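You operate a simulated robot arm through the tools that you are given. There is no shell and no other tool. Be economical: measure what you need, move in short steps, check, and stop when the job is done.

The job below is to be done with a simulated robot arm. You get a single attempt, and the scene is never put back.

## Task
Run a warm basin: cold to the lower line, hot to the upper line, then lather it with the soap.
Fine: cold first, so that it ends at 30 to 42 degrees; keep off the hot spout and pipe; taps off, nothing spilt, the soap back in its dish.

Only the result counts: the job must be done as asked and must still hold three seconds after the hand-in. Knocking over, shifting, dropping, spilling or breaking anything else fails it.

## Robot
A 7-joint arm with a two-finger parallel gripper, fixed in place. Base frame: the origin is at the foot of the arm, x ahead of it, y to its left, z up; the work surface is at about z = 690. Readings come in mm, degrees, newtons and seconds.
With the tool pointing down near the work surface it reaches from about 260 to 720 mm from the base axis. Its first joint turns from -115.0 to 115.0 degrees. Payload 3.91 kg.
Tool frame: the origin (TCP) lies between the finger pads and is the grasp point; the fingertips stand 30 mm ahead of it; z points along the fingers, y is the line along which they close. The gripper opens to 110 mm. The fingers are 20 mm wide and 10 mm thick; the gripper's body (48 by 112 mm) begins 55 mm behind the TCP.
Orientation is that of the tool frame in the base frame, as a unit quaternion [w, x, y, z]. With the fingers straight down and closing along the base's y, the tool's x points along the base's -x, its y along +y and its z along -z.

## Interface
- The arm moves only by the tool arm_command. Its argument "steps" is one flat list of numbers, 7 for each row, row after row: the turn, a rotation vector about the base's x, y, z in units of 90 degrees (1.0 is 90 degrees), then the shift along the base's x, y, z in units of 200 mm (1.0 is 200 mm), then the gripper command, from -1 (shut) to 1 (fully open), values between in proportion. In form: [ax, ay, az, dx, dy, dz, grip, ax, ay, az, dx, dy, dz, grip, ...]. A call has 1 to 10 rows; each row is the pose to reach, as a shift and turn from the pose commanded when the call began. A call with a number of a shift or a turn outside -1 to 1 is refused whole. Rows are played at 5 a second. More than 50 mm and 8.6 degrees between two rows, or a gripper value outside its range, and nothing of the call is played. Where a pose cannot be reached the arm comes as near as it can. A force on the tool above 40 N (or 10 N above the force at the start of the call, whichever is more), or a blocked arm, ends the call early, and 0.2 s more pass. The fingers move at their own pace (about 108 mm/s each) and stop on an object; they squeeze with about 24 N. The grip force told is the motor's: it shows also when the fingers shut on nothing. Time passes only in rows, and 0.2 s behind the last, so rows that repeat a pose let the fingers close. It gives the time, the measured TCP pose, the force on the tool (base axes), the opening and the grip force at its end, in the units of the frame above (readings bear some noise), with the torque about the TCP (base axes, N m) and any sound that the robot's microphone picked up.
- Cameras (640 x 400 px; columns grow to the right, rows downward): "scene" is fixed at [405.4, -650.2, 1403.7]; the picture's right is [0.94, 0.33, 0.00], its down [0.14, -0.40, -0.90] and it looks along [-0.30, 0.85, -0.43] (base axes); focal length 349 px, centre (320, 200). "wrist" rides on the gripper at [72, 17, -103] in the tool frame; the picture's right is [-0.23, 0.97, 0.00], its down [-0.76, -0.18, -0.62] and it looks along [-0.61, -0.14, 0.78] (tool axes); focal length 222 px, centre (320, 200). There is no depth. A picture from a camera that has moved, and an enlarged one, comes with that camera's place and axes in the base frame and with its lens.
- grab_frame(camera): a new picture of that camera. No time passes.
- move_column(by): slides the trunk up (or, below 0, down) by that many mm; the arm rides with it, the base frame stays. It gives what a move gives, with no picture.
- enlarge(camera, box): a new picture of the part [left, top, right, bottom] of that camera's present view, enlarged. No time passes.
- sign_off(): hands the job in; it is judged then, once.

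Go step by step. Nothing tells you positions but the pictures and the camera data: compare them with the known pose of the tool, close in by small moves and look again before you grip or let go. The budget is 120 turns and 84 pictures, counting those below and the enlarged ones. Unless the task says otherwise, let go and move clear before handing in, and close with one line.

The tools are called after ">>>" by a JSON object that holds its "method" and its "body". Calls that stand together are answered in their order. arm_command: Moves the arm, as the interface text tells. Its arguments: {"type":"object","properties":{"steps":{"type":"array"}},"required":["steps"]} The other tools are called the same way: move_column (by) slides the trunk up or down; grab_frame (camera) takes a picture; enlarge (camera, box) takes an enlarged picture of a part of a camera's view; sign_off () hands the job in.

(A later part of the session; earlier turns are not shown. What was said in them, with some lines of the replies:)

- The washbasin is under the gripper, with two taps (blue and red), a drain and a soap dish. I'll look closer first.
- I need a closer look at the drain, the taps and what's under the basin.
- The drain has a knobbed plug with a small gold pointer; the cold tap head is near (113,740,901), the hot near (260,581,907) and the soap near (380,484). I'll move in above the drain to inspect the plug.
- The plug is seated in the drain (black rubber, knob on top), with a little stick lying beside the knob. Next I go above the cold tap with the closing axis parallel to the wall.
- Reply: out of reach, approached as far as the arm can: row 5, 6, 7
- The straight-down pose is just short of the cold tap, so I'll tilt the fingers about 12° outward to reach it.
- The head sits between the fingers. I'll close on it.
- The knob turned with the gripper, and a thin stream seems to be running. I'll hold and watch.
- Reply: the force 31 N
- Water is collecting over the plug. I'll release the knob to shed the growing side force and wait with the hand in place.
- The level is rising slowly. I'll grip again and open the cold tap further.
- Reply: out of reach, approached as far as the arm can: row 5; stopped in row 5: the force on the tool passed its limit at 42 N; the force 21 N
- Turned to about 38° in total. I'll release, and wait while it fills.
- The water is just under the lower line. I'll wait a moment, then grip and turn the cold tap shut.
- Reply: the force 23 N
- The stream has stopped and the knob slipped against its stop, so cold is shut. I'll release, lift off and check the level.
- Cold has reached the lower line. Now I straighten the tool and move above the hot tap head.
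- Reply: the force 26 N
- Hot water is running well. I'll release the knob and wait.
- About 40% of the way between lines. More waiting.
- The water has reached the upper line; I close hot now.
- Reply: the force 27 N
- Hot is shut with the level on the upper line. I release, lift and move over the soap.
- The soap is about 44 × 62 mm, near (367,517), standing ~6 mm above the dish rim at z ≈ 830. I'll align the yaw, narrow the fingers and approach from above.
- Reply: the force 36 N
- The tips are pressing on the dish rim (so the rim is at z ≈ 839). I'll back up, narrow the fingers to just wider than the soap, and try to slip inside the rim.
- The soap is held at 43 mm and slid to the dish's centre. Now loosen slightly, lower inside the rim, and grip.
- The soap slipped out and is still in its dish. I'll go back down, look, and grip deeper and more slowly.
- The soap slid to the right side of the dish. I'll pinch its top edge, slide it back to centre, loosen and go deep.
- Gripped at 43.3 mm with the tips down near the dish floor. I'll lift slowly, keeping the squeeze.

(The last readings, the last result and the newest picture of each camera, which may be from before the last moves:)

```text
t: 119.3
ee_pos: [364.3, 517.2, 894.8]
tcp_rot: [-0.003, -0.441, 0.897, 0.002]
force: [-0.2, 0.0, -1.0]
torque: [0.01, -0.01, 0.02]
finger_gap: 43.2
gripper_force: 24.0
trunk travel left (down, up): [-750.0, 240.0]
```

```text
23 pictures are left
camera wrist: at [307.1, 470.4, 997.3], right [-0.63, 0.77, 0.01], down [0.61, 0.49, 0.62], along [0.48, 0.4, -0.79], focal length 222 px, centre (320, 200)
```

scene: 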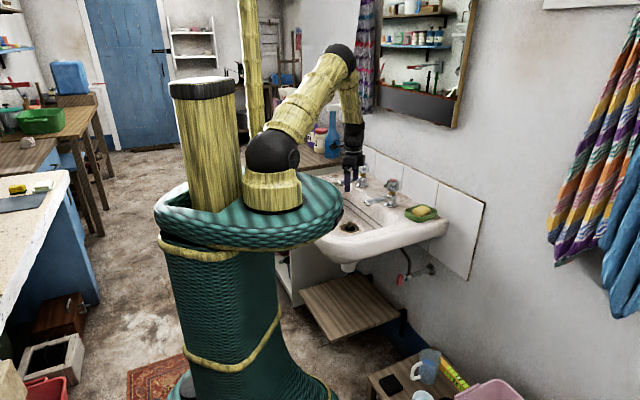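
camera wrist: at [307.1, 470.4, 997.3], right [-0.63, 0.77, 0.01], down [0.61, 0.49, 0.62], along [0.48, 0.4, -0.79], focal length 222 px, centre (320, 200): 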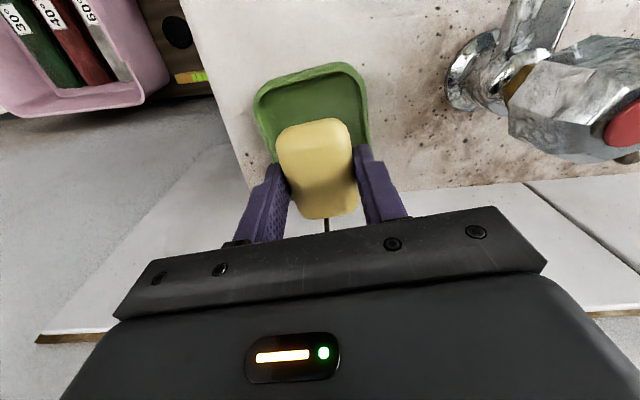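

The soap is held. I carry it up and across towards the basin, well above the hot tap.

>>> {"method": "arm_command", "body": {"steps": [0, 0, 0, 0, 0, 0.12, -1, 0, 0, 0, 0, 0, 0.25, -1, 0, 0, 0, -0.03, -0.03, 0.37, -1, 0, 0, 0, -0.13, -0.08, 0.42, -1, 0, 0, 0, -0.28, -0.12, 0.42, -1, 0, 0, 0, -0.44, -0.15, 0.42, -1, 0, 0, 0, -0.6, -0.15, 0.42, -1, 0, 0, 0, -0.76, -0.15, 0.42, -1, 0, 0, 0, -0.9, -0.15, 0.42, -1, 0, 0, 0, -1, -0.15, 0.42, -1]}}

>>> {"method": "arm_command", "body": {"steps": [0, 0, 0, -0.1, 0, 0, -1, 0, 0, 0, -0.25, 0, 0, -1, 0, 0, 0, -0.4, 0.03, 0, -1, 0, 0, 0, -0.48, 0.05, -0.08, -1, 0, 0, 0, -0.5, 0.06, -0.22, -1, 0, 0, 0, -0.5, 0.06, -0.36, -1, 0, 0, 0, -0.5, 0.06, -0.5, -1, 0, 0, 0, -0.5, 0.06, -0.62, -1, 0, 0, 0, -0.5, 0.06, -0.7, -1]}}

>>> {"method": "grab_frame", "body": {"camera": "wrist"}}

>>> {"method": "enlarge", "body": {"camera": "scene", "box": [290, 130, 440, 240]}}

```text
t: 121.5
ee_pos: [163.1, 490.1, 978.2]
tcp_rot: [-0.002, -0.442, 0.897, 0.002]
force: [-0.4, -0.5, -1.7]
torque: [-0.01, -0.01, -0.03]
finger_gap: 43.6
gripper_force: 23.8
trunk travel left (down, up): [-750.0, 240.0]
```

```text
t: 123.5
ee_pos: [63.1, 500.3, 838.0]
tcp_rot: [-0.003, -0.441, 0.897, 0.002]
force: [0.9, 0.0, -0.6]
torque: [0.02, 0.01, 0.02]
finger_gap: 43.2
gripper_force: 23.8
trunk travel left (down, up): [-750.0, 240.0]
```

```text
22 pictures are left
camera wrist: at [6.6, 452.6, 940.2], right [-0.63, 0.77, 0.01], down [0.61, 0.49, 0.62], along [0.48, 0.4, -0.79], focal length 222 px, centre (320, 200)
```

wrist: 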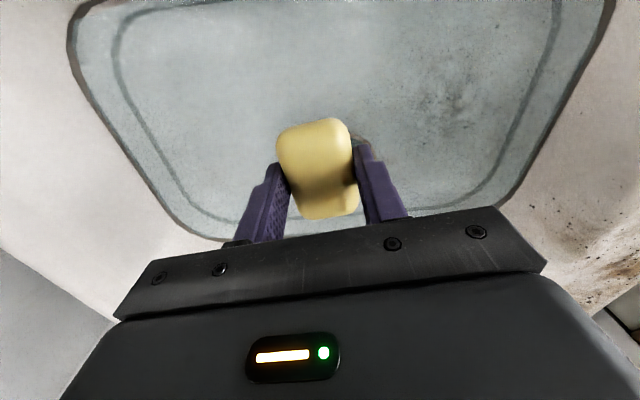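

```text
3.64 times, centred on (365, 185) of scene
camera zoom: at [405.4, -650.2, 1403.7], right [0.94, 0.33, 0.0], down [0.14, -0.4, -0.9], along [-0.3, 0.85, -0.43], focal length 1268 px, centre (156, 254)
```

zoom: 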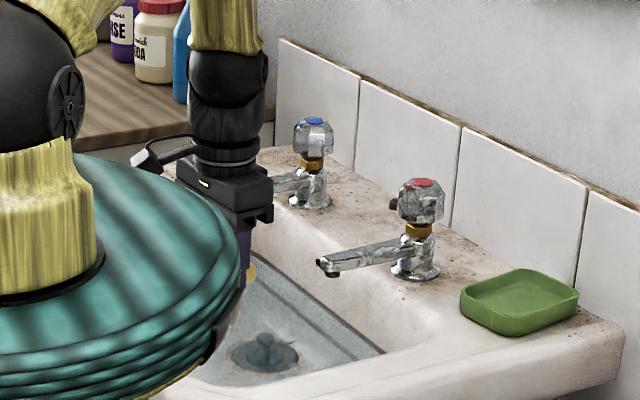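

>>> {"method": "arm_command", "body": {"steps": [0, 0, 0, 0, 0, -0.12, -1, 0, 0, 0, 0, 0, -0.24, -1, 0, 0, 0, 0, 0, -0.34, -1, 0, 0, 0, 0, 0, -0.4, -1]}}

>>> {"method": "grab_frame", "body": {"camera": "wrist"}}

```text
t: 124.5
ee_pos: [62.5, 500.4, 757.7]
tcp_rot: [-0.002, -0.441, 0.897, 0.001]
force: [-0.3, -0.2, -1.6]
torque: [-0.02, -0.03, -0.04]
finger_gap: 43.3
gripper_force: 23.8
trunk travel left (down, up): [-750.0, 240.0]
```

```text
20 pictures are left
camera wrist: at [6.7, 452.8, 860.3], right [-0.63, 0.77, 0.0], down [0.61, 0.5, 0.62], along [0.48, 0.39, -0.79], focal length 222 px, centre (320, 200)
```

wrist: 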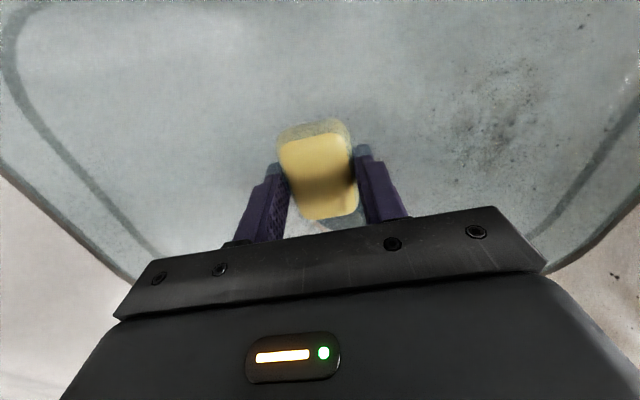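

The soap is half in the water. I lower it fully under and swirl gently.

>>> {"method": "arm_command", "body": {"steps": [0, 0, 0, 0, 0, -0.07, -1, 0, 0, 0, 0.1, 0, -0.07, -1, 0, 0, 0, 0.07, 0.07, -0.07, -1, 0, 0, 0, 0, 0.1, -0.07, -1, 0, 0, 0, -0.07, 0.07, -0.07, -1, 0, 0, 0, -0.1, 0, -0.07, -1, 0, 0, 0, -0.07, -0.07, -0.07, -1, 0, 0, 0, 0, -0.1, -0.07, -1, 0, 0, 0, 0.07, -0.07, -0.07, -1, 0, 0, 0, 0.1, 0, -0.07, -1]}}

>>> {"method": "arm_command", "body": {"steps": [0, 0, 0, -0.03, 0.07, 0, -1, 0, 0, 0, -0.1, 0.1, 0, -1, 0, 0, 0, -0.17, 0.07, 0, -1, 0, 0, 0, -0.2, 0, 0, -1, 0, 0, 0, -0.17, -0.07, 0, -1, 0, 0, 0, -0.1, -0.1, 0, -1, 0, 0, 0, -0.03, -0.07, 0, -1, 0, 0, 0, 0, 0, 0, -1, 0, 0, 0, -0.03, 0.07, 0, -1, 0, 0, 0, -0.1, 0.1, 0, -1]}}

>>> {"method": "grab_frame", "body": {"camera": "wrist"}}

```text
t: 126.7
ee_pos: [85.4, 500.5, 742.8]
tcp_rot: [-0.002, -0.442, 0.897, 0.001]
force: [-0.2, 0.7, -0.4]
torque: [-0.02, 0.01, -0.02]
finger_gap: 43.1
gripper_force: 24.1
trunk travel left (down, up): [-750.0, 240.0]
```

```text
t: 128.9
ee_pos: [64.2, 519.6, 743.3]
tcp_rot: [-0.003, -0.441, 0.898, 0.001]
force: [0.2, 0.3, -0.9]
torque: [-0.01, 0.01, 0.0]
finger_gap: 43.5
gripper_force: 23.9
trunk travel left (down, up): [-750.0, 240.0]
```

```text
19 pictures are left
camera wrist: at [6.1, 472.5, 846.9], right [-0.63, 0.77, 0.0], down [0.61, 0.49, 0.62], along [0.48, 0.4, -0.79], focal length 222 px, centre (320, 200)
```

wrist: 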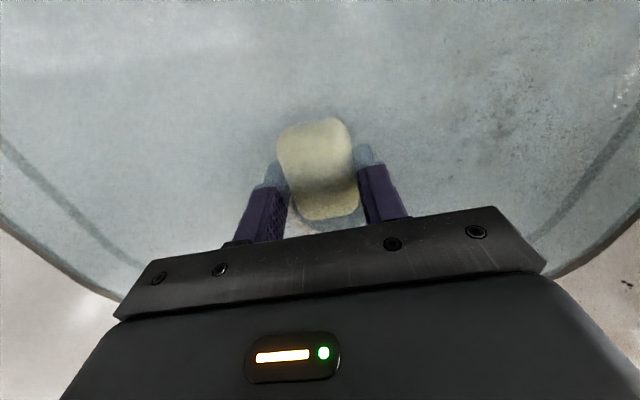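

Some bubbles are starting. I'll keep swirling, a bit quicker.

>>> {"method": "arm_command", "body": {"steps": [0, 0, 0, -0.13, -0.03, 0, -1, 0, 0, 0, -0.13, -0.18, 0, -1, 0, 0, 0, 0, -0.25, 0, -1, 0, 0, 0, 0.13, -0.18, 0, -1, 0, 0, 0, 0.13, -0.03, 0, -1, 0, 0, 0, 0, 0.05, 0, -1, 0, 0, 0, -0.13, -0.03, 0, -1, 0, 0, 0, -0.13, -0.18, 0, -1, 0, 0, 0, 0, -0.25, 0, -1, 0, 0, 0, 0, -0.1, 0, -1]}}

>>> {"method": "arm_command", "body": {"steps": [0, 0, 0, 0.13, 0.07, 0, -1, 0, 0, 0, 0, 0.15, 0, -1, 0, 0, 0, -0.13, 0.07, 0, -1, 0, 0, 0, -0.13, -0.08, 0, -1, 0, 0, 0, 0, -0.15, 0, -1, 0, 0, 0, 0.13, -0.08, 0, -1, 0, 0, 0, 0.13, 0.07, 0, -1, 0, 0, 0, 0, 0.15, 0, -1, 0, 0, 0, -0.13, 0.07, 0, -1, 0, 0, 0, 0, 0, 0, -1]}}

>>> {"method": "arm_command", "body": {"steps": [0, 0, 0, 0.13, 0.07, 0, -1, 0, 0, 0, 0, 0.15, 0, -1, 0, 0, 0, -0.13, 0.07, 0, -1, 0, 0, 0, -0.13, -0.08, 0, -1, 0, 0, 0, 0, -0.15, 0, -1, 0, 0, 0, 0.13, -0.08, 0, -1, 0, 0, 0, 0.13, 0.07, 0, -1, 0, 0, 0, 0, 0.15, 0, -1, 0, 0, 0, -0.13, 0.07, 0, -1, 0, 0, 0, 0, 0, 0, -1]}}

>>> {"method": "grab_frame", "body": {"camera": "wrist"}}

```text
t: 131.1
ee_pos: [64.3, 499.3, 744.1]
tcp_rot: [-0.004, -0.441, 0.897, 0.001]
force: [0.1, -0.8, -1.1]
torque: [0.0, -0.04, -0.01]
finger_gap: 43.3
gripper_force: 23.9
trunk travel left (down, up): [-750.0, 240.0]
```

```text
t: 133.3
ee_pos: [64.5, 500.2, 744.2]
tcp_rot: [-0.004, -0.441, 0.897, 0.002]
force: [0.2, 0.4, -1.4]
torque: [0.0, 0.03, -0.02]
finger_gap: 43.0
gripper_force: 23.6
trunk travel left (down, up): [-750.0, 240.0]
```

```text
t: 135.5
ee_pos: [64.3, 501.6, 745.2]
tcp_rot: [-0.004, -0.442, 0.897, 0.002]
force: [-0.2, 0.1, -1.1]
torque: [-0.03, -0.05, -0.02]
finger_gap: 43.2
gripper_force: 23.9
trunk travel left (down, up): [-750.0, 240.0]
```

```text
18 pictures are left
camera wrist: at [7.3, 452.8, 847.3], right [-0.63, 0.77, 0.01], down [0.61, 0.49, 0.62], along [0.48, 0.39, -0.79], focal length 222 px, centre (320, 200)
```

wrist: 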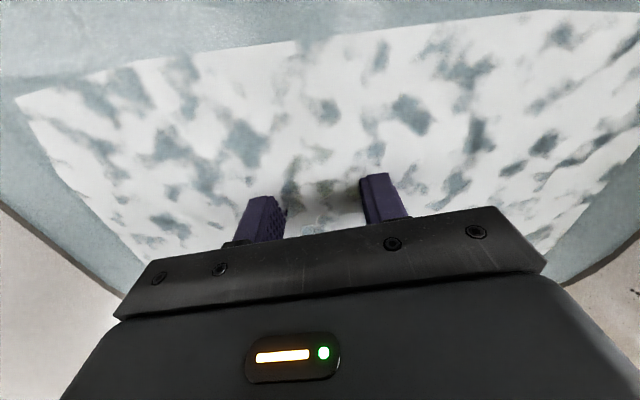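

A good lather covers the water. One more swirl, then I lift the soap and let it drip over the basin.

>>> {"method": "arm_command", "body": {"steps": [0, 0, 0, 0.13, 0.07, 0, -1, 0, 0, 0, 0, 0.15, 0, -1, 0, 0, 0, -0.13, 0.07, 0, -1, 0, 0, 0, -0.13, -0.08, 0, -1, 0, 0, 0, 0, -0.15, 0, -1, 0, 0, 0, 0.13, -0.08, 0, -1, 0, 0, 0, 0.13, 0.07, 0, -1, 0, 0, 0, 0, 0.15, 0, -1, 0, 0, 0, -0.13, 0.07, 0, -1, 0, 0, 0, 0, 0, 0, -1]}}

>>> {"method": "arm_command", "body": {"steps": [0, 0, 0, 0, 0, 0.05, -1, 0, 0, 0, 0, 0, 0.12, -1, 0, 0, 0, 0, 0, 0.2, -1, 0, 0, 0, 0, 0, 0.3, -1, 0, 0, 0, 0, 0, 0.3, -1, 0, 0, 0, 0, 0, 0.3, -1, 0, 0, 0, 0, 0, 0.3, -1, 0, 0, 0, 0, 0, 0.3, -1, 0, 0, 0, 0, 0, 0.3, -1, 0, 0, 0, 0, 0, 0.3, -1]}}

>>> {"method": "grab_frame", "body": {"camera": "wrist"}}

```text
t: 137.7
ee_pos: [66.2, 499.2, 743.7]
tcp_rot: [-0.003, -0.442, 0.897, 0.002]
force: [0.1, -0.1, -0.7]
torque: [0.01, -0.04, 0.01]
finger_gap: 43.1
gripper_force: 23.6
trunk travel left (down, up): [-750.0, 240.0]
```

```text
t: 139.9
ee_pos: [65.7, 498.7, 804.6]
tcp_rot: [-0.002, -0.441, 0.898, 0.002]
force: [0.7, -1.0, -1.3]
torque: [0.0, 0.02, 0.01]
finger_gap: 43.2
gripper_force: 24.2
trunk travel left (down, up): [-750.0, 240.0]
```

```text
17 pictures are left
camera wrist: at [9.0, 452.3, 907.0], right [-0.63, 0.77, 0.01], down [0.61, 0.49, 0.62], along [0.48, 0.39, -0.79], focal length 222 px, centre (320, 200)
```

wrist: 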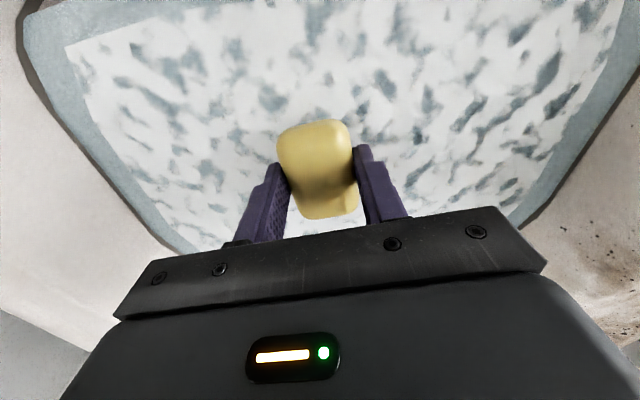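

The soap is still held. Back up and over to the dish.

>>> {"method": "arm_command", "body": {"steps": [0, 0, 0, 0, 0, 0.2, -1, 0, 0, 0, 0, 0, 0.4, -1, 0, 0, 0, 0, 0, 0.6, -1, 0, 0, 0, 0, 0, 0.76, -1, 0, 0, 0, 0.05, 0, 0.87, -1, 0, 0, 0, 0.18, -0.02, 0.87, -1, 0, 0, 0, 0.33, -0.05, 0.87, -1, 0, 0, 0, 0.48, -0.05, 0.87, -1, 0, 0, 0, 0.63, -0.05, 0.87, -1, 0, 0, 0, 0.75, -0.05, 0.87, -1]}}

>>> {"method": "arm_command", "body": {"steps": [0, 0, 0, 0.13, 0, 0, -1, 0, 0, 0, 0.28, 0, 0, -1, 0, 0, 0, 0.43, 0, 0, -1, 0, 0, 0, 0.56, 0.02, 0, -1, 0, 0, 0, 0.67, 0.07, -0.02, -1, 0, 0, 0, 0.745, 0.12, -0.1, -1, 0, 0, 0, 0.745, 0.145, -0.25, -1, 0, 0, 0, 0.745, 0.145, -0.35, -1, 0, 0, 0, 0.745, 0.145, -0.35, -1]}}

>>> {"method": "enlarge", "body": {"camera": "wrist", "box": [220, 40, 440, 220]}}

```text
t: 142.1
ee_pos: [217.2, 490.5, 977.1]
tcp_rot: [-0.004, -0.442, 0.897, 0.002]
force: [1.1, -1.0, -0.8]
torque: [0.02, 0.04, -0.03]
finger_gap: 43.1
gripper_force: 24.3
trunk travel left (down, up): [-750.0, 240.0]
```

```text
t: 144.1
ee_pos: [364.2, 520.3, 907.7]
tcp_rot: [-0.002, -0.442, 0.897, 0.002]
force: [0.1, -0.3, -0.7]
torque: [0.03, -0.02, 0.01]
finger_gap: 43.2
gripper_force: 24.0
trunk travel left (down, up): [-750.0, 240.0]
```

```text
2.22 times, centred on (330, 130) of wrist
camera zoom: at [306.7, 472.3, 1009.9], right [-0.63, 0.77, 0.01], down [0.61, 0.49, 0.62], along [0.48, 0.4, -0.79], focal length 494 px, centre (298, 356)
```

zoom: 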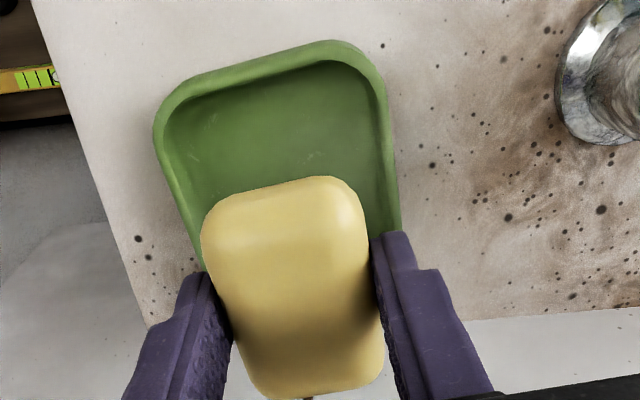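

>>> {"method": "arm_command", "body": {"steps": [0, 0, 0, 0, 0, -0.08, -1, 0, 0, 0, 0, 0, -0.15, -1, 0, 0, 0, 0, 0, -0.2, -1, 0, 0, 0, 0, 0, -0.24, -1, 0, 0, 0, 0, 0, -0.26, -1, 0, 0, 0, 0, 0, -0.265, -1]}}

>>> {"method": "enlarge", "body": {"camera": "wrist", "box": [220, 70, 440, 250]}}

>>> {"method": "enlarge", "body": {"camera": "scene", "box": [385, 180, 455, 240]}}

```text
t: 145.5
ee_pos: [364.2, 519.9, 855.5]
tcp_rot: [-0.004, -0.442, 0.897, 0.003]
force: [0.3, 0.1, -0.9]
torque: [-0.06, 0.0, -0.01]
finger_gap: 43.5
gripper_force: 24.0
trunk travel left (down, up): [-750.0, 240.0]
```

```text
2.22 times, centred on (330, 160) of wrist
camera zoom: at [306.4, 472.0, 957.6], right [-0.63, 0.77, 0.01], down [0.61, 0.49, 0.62], along [0.48, 0.4, -0.79], focal length 494 px, centre (298, 289)
```

zoom: 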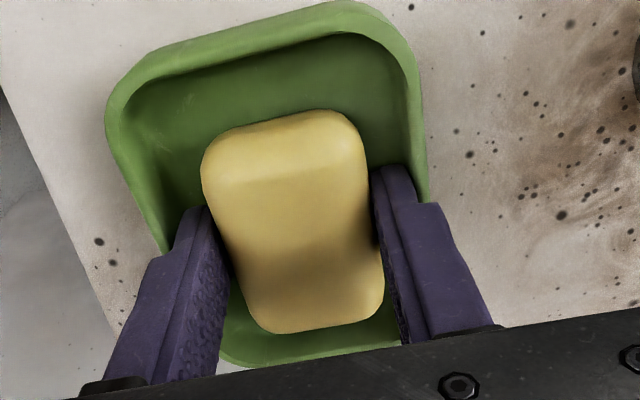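

```text
6.67 times, centred on (420, 210) of scene
camera zoom: at [405.4, -650.2, 1403.7], right [0.94, 0.33, 0.0], down [0.14, -0.4, -0.9], along [-0.3, 0.85, -0.43], focal length 2324 px, centre (-347, 133)
```

zoom: 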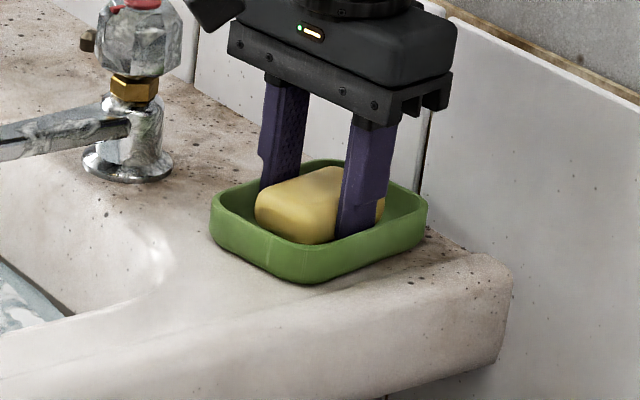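

The soap is down inside the dish. I open slightly, within the rim, and lift straight up.

>>> {"method": "arm_command", "body": {"steps": [0, 0, 0, 0, 0, -0.008, -1, 0, 0, 0, 0, 0, -0.008, -0.17, 0, 0, 0, 0, 0, -0.008, -0.17, 0, 0, 0, 0, 0, 0.04, -0.17, 0, 0, 0, 0, 0, 0.1, -0.17, 0, 0, 0, 0, 0, 0.2, -0.1, 0, 0, 0, 0, 0, 0.4, 0, 0, 0, 0, 0, 0, 0.6, 0]}}

>>> {"method": "grab_frame", "body": {"camera": "wrist"}}

>>> {"method": "enlarge", "body": {"camera": "scene", "box": [320, 150, 450, 250]}}

```text
t: 147.3
ee_pos: [363.9, 518.7, 974.4]
tcp_rot: [-0.004, -0.442, 0.897, 0.001]
force: [0.7, -0.7, 0.8]
torque: [-0.01, 0.02, -0.01]
finger_gap: 55.2
gripper_force: 0.1
trunk travel left (down, up): [-750.0, 240.0]
```

```text
13 pictures are left
camera wrist: at [306.6, 470.2, 1078.1], right [-0.63, 0.77, 0.01], down [0.61, 0.49, 0.62], along [0.48, 0.39, -0.79], focal length 222 px, centre (320, 200)
```

wrist: 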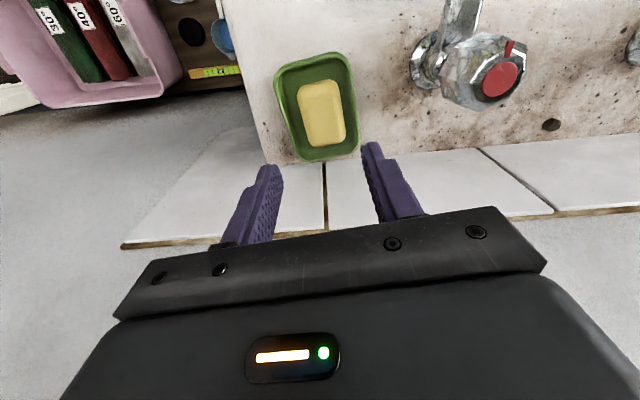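

```text
4.00 times, centred on (385, 200) of scene
camera zoom: at [405.4, -650.2, 1403.7], right [0.94, 0.33, 0.0], down [0.14, -0.4, -0.9], along [-0.3, 0.85, -0.43], focal length 1394 px, centre (60, 200)
```

zoom: 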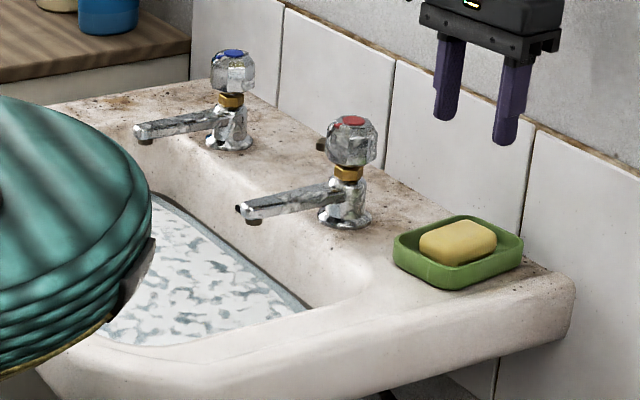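

>>> {"method": "enlarge", "body": {"camera": "scene", "box": [345, 180, 395, 236]}}

```text
7.14 times, centred on (370, 208) of scene
camera zoom: at [405.4, -650.2, 1403.7], right [0.94, 0.33, 0.0], down [0.14, -0.4, -0.9], along [-0.3, 0.85, -0.43], focal length 2490 px, centre (-37, 143)
```

zoom: 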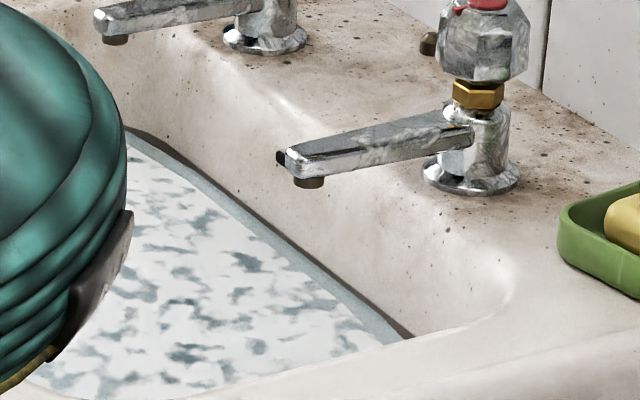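

The level is holding at the upper line, both taps are off with no drips, the water is lathered and the soap is in its dish. Handing in.

>>> {"method": "sign_off", "body": {}}

```text
The job is handed in.
```

I filled the basin with cold to the lower line and hot to the upper line, then lathered it. Both taps are off, nothing spilt that I could see, and the soap is back in its dish. I had no way to measure the water temperature, so the 30 to 42 degrees is unconfirmed.
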